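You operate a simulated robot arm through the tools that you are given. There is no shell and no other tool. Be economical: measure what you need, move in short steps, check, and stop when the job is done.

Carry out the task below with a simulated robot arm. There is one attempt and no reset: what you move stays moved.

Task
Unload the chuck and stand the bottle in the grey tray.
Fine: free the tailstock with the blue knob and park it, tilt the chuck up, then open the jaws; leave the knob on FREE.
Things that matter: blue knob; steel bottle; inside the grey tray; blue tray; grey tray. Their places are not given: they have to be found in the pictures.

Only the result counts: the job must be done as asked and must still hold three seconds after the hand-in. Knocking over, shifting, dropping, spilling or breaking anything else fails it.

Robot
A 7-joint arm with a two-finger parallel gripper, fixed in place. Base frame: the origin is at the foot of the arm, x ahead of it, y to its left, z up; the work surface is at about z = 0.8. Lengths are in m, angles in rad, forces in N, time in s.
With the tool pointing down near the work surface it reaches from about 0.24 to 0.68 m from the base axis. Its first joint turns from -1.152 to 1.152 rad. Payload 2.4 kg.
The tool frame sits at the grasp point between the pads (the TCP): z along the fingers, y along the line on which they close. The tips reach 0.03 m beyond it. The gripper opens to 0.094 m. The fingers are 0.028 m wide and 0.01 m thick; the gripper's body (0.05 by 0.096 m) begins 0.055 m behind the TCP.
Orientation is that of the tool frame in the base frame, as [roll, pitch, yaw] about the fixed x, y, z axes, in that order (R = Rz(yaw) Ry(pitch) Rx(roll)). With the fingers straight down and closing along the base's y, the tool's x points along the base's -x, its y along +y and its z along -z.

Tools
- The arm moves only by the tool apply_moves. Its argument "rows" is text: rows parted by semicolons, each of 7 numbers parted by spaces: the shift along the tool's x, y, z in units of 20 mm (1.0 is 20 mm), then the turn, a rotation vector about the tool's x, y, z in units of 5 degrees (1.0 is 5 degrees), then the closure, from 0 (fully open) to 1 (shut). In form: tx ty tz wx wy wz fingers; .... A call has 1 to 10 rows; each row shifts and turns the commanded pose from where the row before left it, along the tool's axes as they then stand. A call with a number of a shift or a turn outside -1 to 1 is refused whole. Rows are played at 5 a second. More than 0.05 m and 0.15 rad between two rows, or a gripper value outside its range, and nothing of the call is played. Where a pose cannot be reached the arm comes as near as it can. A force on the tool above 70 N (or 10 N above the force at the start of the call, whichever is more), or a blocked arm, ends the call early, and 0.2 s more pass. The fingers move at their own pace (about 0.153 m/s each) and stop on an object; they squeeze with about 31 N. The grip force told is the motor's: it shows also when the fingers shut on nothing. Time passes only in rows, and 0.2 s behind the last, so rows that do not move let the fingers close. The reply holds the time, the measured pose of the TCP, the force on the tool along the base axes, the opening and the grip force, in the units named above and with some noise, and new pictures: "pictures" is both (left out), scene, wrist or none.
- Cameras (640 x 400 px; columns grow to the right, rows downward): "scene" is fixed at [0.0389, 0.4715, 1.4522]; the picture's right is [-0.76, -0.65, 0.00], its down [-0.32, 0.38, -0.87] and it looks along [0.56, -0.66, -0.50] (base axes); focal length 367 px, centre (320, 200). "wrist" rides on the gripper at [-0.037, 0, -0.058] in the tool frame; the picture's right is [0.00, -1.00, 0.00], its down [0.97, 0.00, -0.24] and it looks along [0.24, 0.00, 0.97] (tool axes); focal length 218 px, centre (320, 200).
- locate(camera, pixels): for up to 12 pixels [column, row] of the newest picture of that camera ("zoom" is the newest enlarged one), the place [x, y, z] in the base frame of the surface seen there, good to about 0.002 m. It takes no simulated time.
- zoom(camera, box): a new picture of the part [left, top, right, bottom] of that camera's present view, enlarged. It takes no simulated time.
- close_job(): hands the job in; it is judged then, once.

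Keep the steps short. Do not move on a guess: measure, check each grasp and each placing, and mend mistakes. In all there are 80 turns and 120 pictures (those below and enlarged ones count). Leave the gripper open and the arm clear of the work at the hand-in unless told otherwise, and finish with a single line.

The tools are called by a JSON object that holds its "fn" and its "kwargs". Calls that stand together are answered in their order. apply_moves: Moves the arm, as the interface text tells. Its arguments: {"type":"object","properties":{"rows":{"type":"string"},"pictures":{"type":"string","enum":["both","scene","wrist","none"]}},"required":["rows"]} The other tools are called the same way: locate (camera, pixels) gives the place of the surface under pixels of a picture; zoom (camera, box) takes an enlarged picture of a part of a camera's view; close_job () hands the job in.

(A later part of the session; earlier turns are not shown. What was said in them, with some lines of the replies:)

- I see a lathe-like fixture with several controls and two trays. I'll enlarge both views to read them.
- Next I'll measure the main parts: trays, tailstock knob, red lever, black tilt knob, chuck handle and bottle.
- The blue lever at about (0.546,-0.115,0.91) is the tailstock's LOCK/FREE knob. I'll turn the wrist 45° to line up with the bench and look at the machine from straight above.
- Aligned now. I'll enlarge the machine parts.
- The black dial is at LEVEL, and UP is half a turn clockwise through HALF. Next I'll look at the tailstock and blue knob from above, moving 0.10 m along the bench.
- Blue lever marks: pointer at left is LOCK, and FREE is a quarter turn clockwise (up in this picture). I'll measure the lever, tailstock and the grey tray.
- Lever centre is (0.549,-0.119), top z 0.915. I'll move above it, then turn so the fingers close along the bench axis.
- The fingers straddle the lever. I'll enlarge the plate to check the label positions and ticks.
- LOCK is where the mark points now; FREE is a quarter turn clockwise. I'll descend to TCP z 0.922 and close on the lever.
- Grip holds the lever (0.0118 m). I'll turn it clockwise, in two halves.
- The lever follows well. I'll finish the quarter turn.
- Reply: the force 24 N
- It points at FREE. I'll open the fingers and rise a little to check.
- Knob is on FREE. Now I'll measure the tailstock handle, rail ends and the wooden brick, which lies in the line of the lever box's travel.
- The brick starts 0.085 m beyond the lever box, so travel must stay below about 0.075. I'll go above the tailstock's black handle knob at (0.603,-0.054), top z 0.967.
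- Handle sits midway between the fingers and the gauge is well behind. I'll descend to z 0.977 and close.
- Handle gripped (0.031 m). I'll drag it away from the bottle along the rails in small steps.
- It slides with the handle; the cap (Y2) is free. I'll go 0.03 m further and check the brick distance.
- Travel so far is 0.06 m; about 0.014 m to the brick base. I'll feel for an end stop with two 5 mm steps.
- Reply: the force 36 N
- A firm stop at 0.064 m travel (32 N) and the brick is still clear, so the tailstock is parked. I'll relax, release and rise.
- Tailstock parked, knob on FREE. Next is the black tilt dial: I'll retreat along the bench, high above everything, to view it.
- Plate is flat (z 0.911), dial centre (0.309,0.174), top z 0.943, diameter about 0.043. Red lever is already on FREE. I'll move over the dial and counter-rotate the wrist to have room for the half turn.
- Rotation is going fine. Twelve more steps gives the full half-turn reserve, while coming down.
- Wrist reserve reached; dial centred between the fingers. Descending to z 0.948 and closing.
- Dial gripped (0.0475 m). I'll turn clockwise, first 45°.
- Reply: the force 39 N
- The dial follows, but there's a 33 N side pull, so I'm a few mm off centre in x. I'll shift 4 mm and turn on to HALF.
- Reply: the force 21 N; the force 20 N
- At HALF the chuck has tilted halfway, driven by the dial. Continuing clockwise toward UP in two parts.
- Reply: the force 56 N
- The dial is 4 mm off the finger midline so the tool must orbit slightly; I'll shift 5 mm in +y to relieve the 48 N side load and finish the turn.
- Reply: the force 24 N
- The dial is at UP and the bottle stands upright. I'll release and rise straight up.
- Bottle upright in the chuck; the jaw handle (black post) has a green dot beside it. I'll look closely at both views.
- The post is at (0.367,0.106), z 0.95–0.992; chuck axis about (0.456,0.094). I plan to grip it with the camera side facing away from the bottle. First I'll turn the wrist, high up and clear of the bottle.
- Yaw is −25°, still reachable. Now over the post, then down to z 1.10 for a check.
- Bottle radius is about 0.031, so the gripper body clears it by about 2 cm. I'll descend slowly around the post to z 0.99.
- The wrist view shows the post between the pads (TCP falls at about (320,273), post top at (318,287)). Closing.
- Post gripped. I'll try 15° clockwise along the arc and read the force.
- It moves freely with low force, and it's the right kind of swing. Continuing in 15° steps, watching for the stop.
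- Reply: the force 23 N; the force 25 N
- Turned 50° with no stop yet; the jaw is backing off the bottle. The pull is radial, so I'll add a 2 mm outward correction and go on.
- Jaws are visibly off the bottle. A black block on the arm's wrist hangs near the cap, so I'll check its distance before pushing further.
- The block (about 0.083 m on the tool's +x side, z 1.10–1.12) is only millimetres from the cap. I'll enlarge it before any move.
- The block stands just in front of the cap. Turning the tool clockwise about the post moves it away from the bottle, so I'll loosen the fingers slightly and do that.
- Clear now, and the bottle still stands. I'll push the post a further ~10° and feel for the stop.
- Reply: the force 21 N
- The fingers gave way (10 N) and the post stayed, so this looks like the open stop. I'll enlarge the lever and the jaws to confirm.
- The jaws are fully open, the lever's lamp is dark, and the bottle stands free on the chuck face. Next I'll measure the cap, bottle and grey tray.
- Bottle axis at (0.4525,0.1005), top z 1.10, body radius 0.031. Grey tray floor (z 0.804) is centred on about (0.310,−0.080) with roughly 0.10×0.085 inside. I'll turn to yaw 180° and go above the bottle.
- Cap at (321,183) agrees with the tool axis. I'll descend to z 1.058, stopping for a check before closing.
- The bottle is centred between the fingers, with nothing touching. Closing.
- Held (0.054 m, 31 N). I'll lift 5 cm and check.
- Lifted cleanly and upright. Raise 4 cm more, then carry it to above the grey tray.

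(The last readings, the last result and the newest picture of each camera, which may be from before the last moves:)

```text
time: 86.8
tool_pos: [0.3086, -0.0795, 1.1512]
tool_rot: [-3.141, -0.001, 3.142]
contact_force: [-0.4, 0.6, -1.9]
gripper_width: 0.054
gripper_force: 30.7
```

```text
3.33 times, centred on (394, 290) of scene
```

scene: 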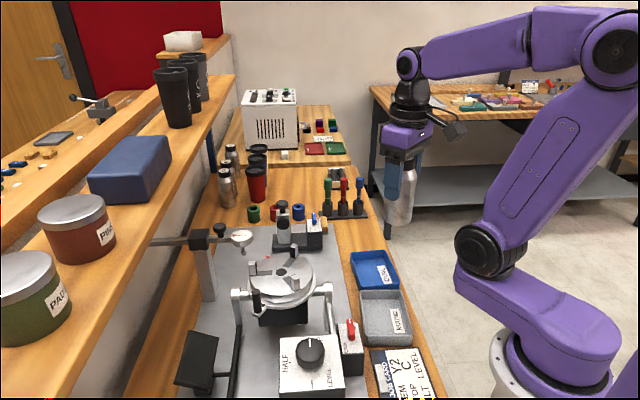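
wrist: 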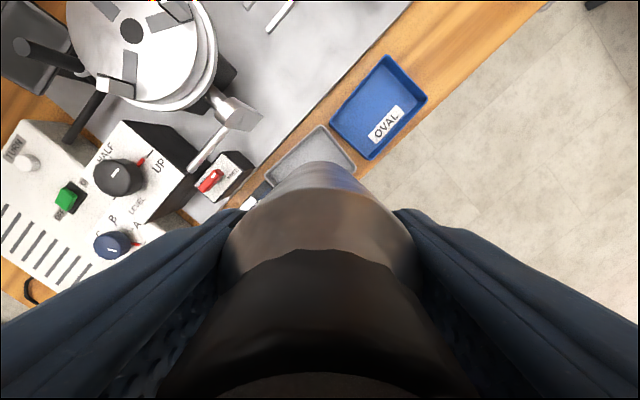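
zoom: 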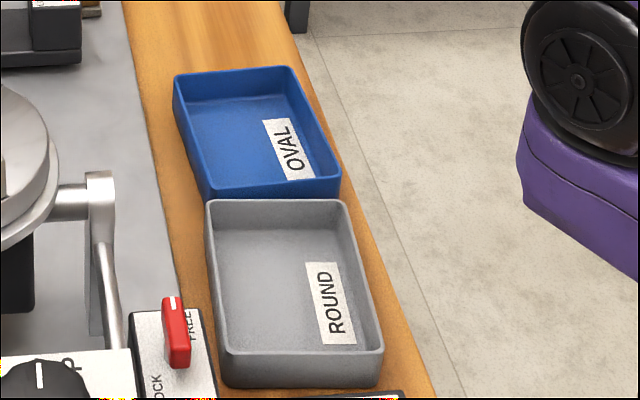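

Recomputed the tray centre from its rim: about (0.300,−0.064). I'll shift there and lower most of the way.

{"fn": "apply_moves", "kwargs": {"rows": "0.43 0.78 0 0 0 0 1;0 0 1 0 0 0 1;0 0 1 0 0 0 1;0 0 1 0 0 0 1;0 0 1 0 0 0 1;0 0 1 0 0 0 1;0 0 1 0 0 0 1;0 0 1 0 0 0 1;0 0 1 0 0 0 1;0 0 1 0 0 0 1"}}

{"fn": "zoom", "kwargs": {"camera": "scene", "box": [330, 230, 458, 350]}}

```text
time: 89.0
tool_pos: [0.3048, -0.0656, 0.976]
tool_rot: [3.14, -0.001, -3.142]
contact_force: [-0.3, -0.2, -1.3]
gripper_width: 0.0541
gripper_force: 30.7
out of reach, approached as far as the arm can: row 7
```

scene: 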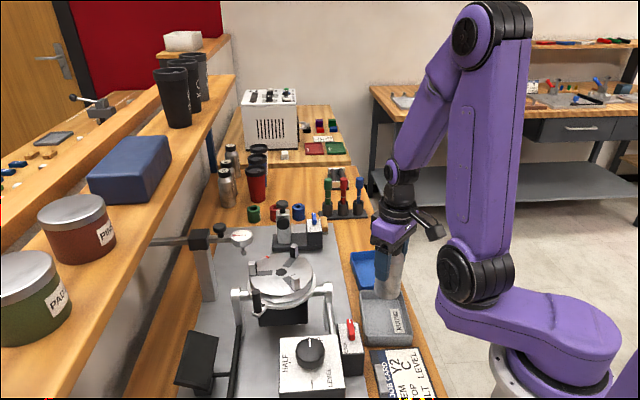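
wrist: 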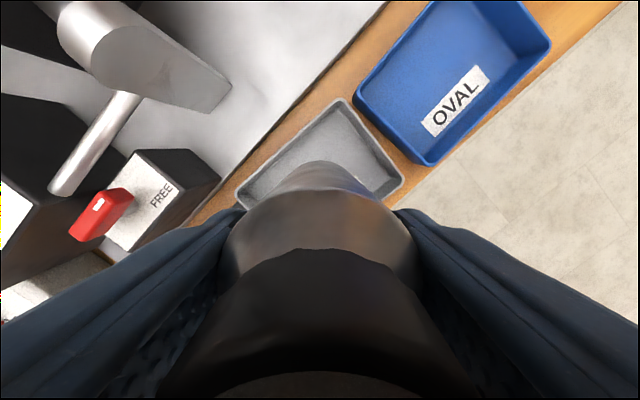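

```text
3.33 times, centred on (394, 290) of scene
```

zoom: 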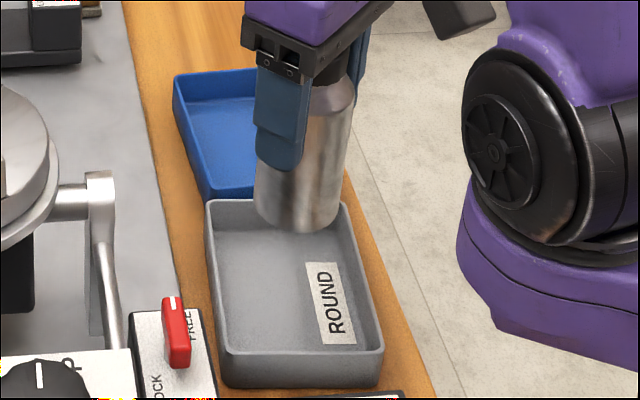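

Only one row was marginal; the arm is nearly where commanded. I'll shift the target about 1 cm away from the base, still well within the tray, and lower in small steps.

{"fn": "apply_moves", "kwargs": {"rows": "-0.4 -0.45 0 0 0 0 1;0 0 0.5 0 0 0 1;0 0 0.5 0 0 0 1;0 0 0.5 0 0 0 1", "pictures": "none"}}

```text
time: 90.0
tool_pos: [0.311, -0.0731, 0.9488]
tool_rot: [3.141, 0.0, 3.141]
contact_force: [-0.2, 0.3, -0.6]
gripper_width: 0.0538
gripper_force: 30.8
```

{"fn": "apply_moves", "kwargs": {"rows": "0 0 0.5 0 0 0 1;0 0 0.5 0 0 0 1;0 0 0.5 0 0 0 1;0 0 0.5 0 0 0 1"}}

{"fn": "zoom", "kwargs": {"camera": "scene", "box": [330, 230, 458, 350]}}

```text
time: 91.0
tool_pos: [0.312, -0.0732, 0.907]
tool_rot: [3.141, 0.0, 3.141]
contact_force: [-0.7, -0.4, -1.3]
gripper_width: 0.0539
gripper_force: 30.9
```

scene: 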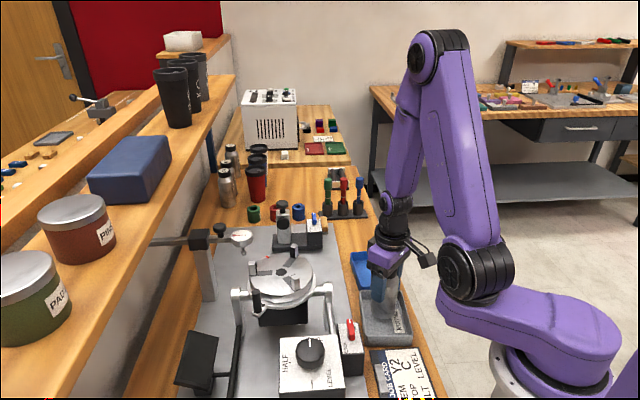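
wrist: 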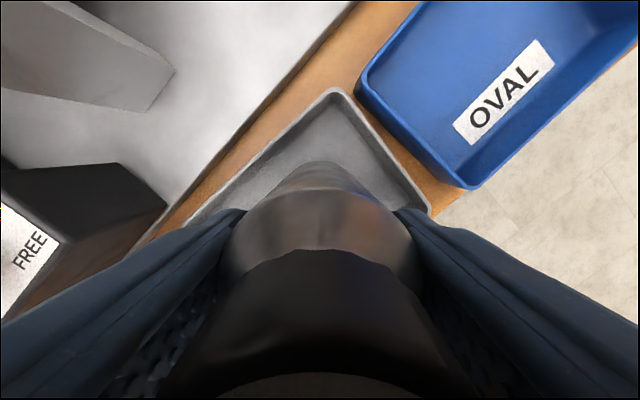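

```text
3.33 times, centred on (394, 290) of scene
```

zoom: 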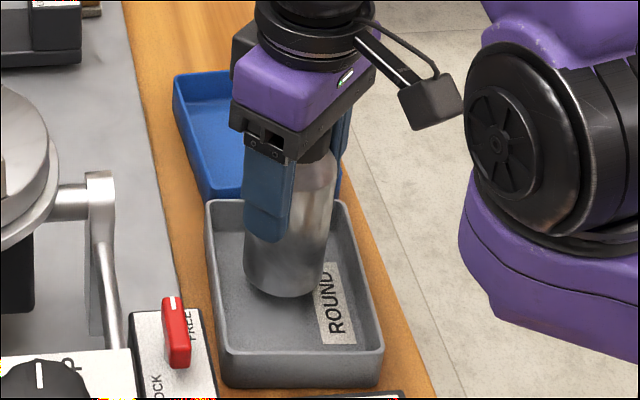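

The bottle is inside the walls with room all round, about 18 mm above the floor. Lowering in small steps.

{"fn": "apply_moves", "kwargs": {"rows": "0 0 0.25 0 0 0 1;0 0 0.25 0 0 0 1;0 0 0.2 0 0 0 1;0 0 0 0 0 0 1", "pictures": "none"}}

{"fn": "apply_moves", "kwargs": {"rows": "0 0 0.1 0 0 0 1;0 0 0.1 0 0 0 1;0 0 0 0 0 0 1", "pictures": "scene"}}

{"fn": "zoom", "kwargs": {"camera": "scene", "box": [330, 230, 458, 350]}}

```text
time: 92.0
tool_pos: [0.3109, -0.0731, 0.893]
tool_rot: [-3.14, 0.001, -3.142]
contact_force: [-0.2, 0.1, -1.2]
gripper_width: 0.0536
gripper_force: 31.5
```

```text
time: 92.8
tool_pos: [0.3134, -0.0735, 0.8909]
tool_rot: [-3.141, 0.003, -3.14]
contact_force: [3.0, 2.8, 31.6]
gripper_width: 0.0539
gripper_force: 30.8
```

scene: 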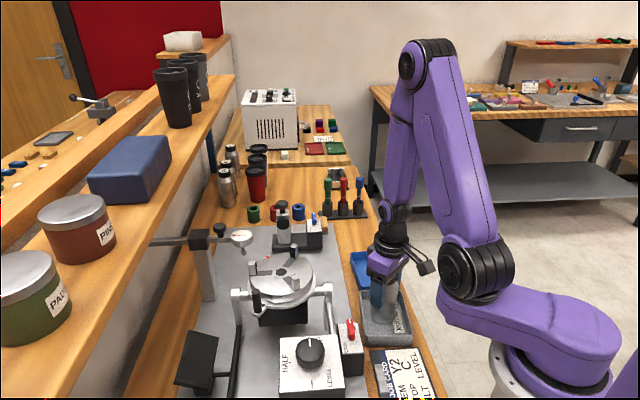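

```text
3.33 times, centred on (394, 290) of scene
```

zoom: 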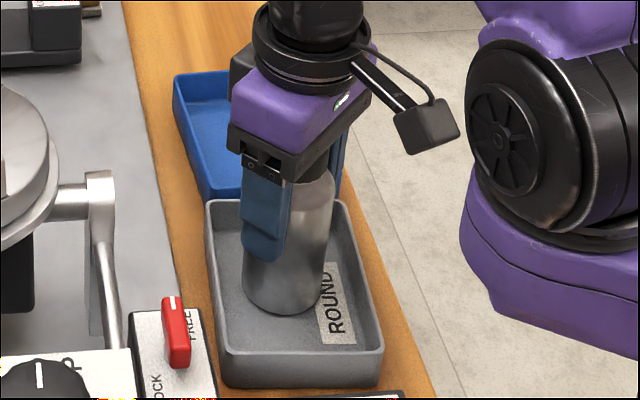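

It rests on the floor (31 N up). I'll relieve the pressure by 2 mm and open gently.

{"fn": "apply_moves", "kwargs": {"rows": "0 0 -0.1 0 0 0 1;0 0 0 0 0 0 0.35;0 0 0 0 0 0 0.2;0 0 0 0 0 0 0;0 0 0 0 0 0 0", "pictures": "both"}}

{"fn": "zoom", "kwargs": {"camera": "scene", "box": [330, 230, 458, 350]}}

```text
time: 94.0
tool_pos: [0.3117, -0.0721, 0.8911]
tool_rot: [-3.141, 0.001, 3.14]
contact_force: [0.1, 0.3, 0.2]
gripper_width: 0.0939
gripper_force: 0.2
```

scene: 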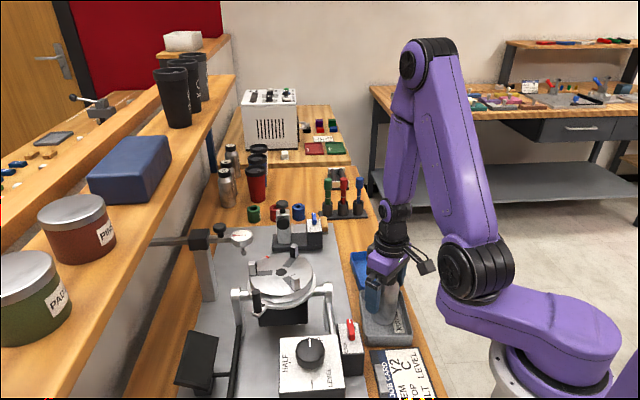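
wrist: 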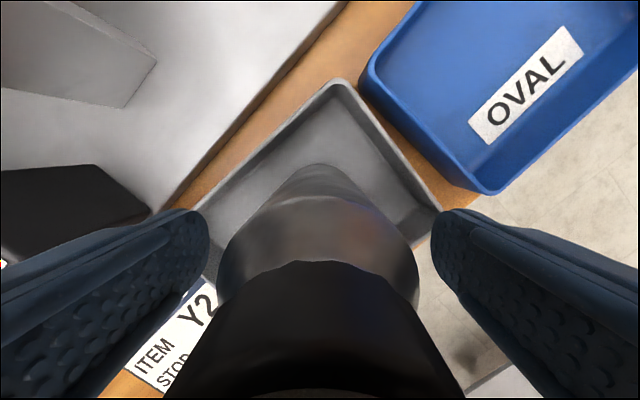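

```text
3.33 times, centred on (394, 290) of scene
```

zoom: 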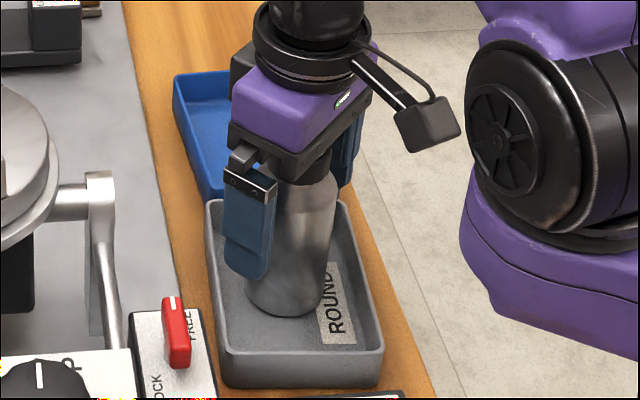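

The bottle stands free. I'll rise straight up, then move away.

{"fn": "apply_moves", "kwargs": {"rows": "0 0 -0.7 0 0 0 0;0 0 -0.7 0 0 0 0;0 0 -0.7 0 0 0 0;0 0 -0.7 0 0 0 0;0 0 -0.7 0 0 0 0;0 0 -0.7 0 0 0 0", "pictures": "none"}}

{"fn": "apply_moves", "kwargs": {"rows": "-0.2 0 -1 0 0 0 0;-0.2 0 -1 0 0 0 0;-0.2 0 -1 0 0 0 0;-0.2 0 -1 0 0 0 0;-0.2 0 -1 0 0 0 0;-0.2 0 -1 0 0 0 0;-0.2 0 -1 0 0 0 0;-0.2 0 -1 0 0 0 0;-0.2 0 -1 0 0 0 0"}}

{"fn": "zoom", "kwargs": {"camera": "scene", "box": [210, 190, 450, 370]}}

```text
time: 95.4
tool_pos: [0.3127, -0.0732, 0.9759]
tool_rot: [3.141, -0.001, 3.141]
contact_force: [0.3, -0.5, -1.3]
gripper_width: 0.0939
gripper_force: 0.2
```

```text
time: 97.4
tool_pos: [0.3487, -0.0735, 1.1568]
tool_rot: [-3.141, -0.001, 3.141]
contact_force: [-0.4, 0.8, -0.6]
gripper_width: 0.0939
gripper_force: 0.1
```

scene: 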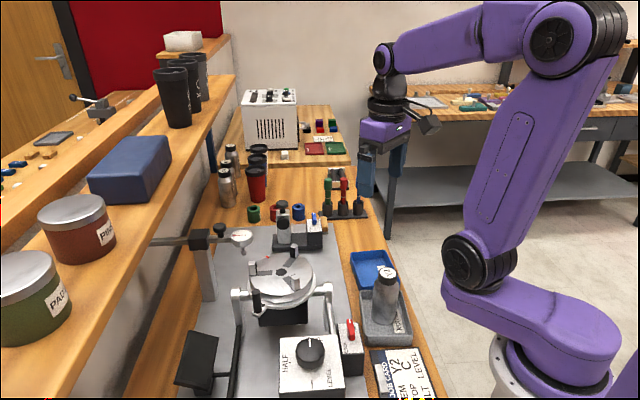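
wrist: 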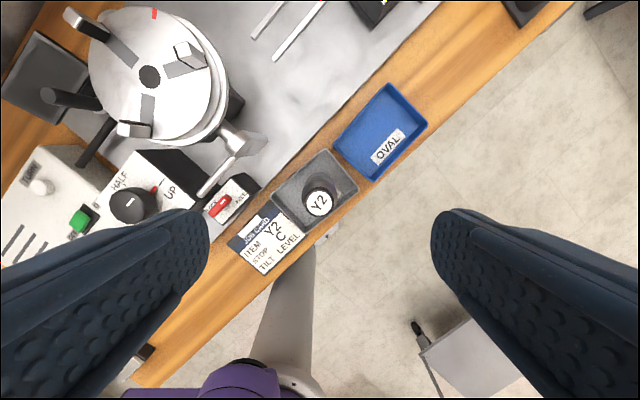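

```text
2.22 times, centred on (330, 280) of scene
```

zoom: 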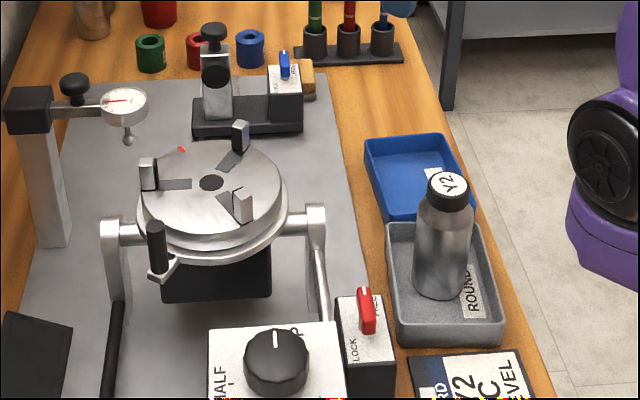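

The bottle stands upright in the grey tray, the tailstock is parked with the blue knob on FREE, the chuck is up with its jaws open, and the arm is clear with the gripper open. Handing in.

{"fn": "close_job", "kwargs": {}}

```text
The job is handed in.
```

The chuck is unloaded and the Y2 bottle is standing upright in the grey tray; the blue knob is on FREE, the tailstock is parked, and the chuck is up with its jaws open.
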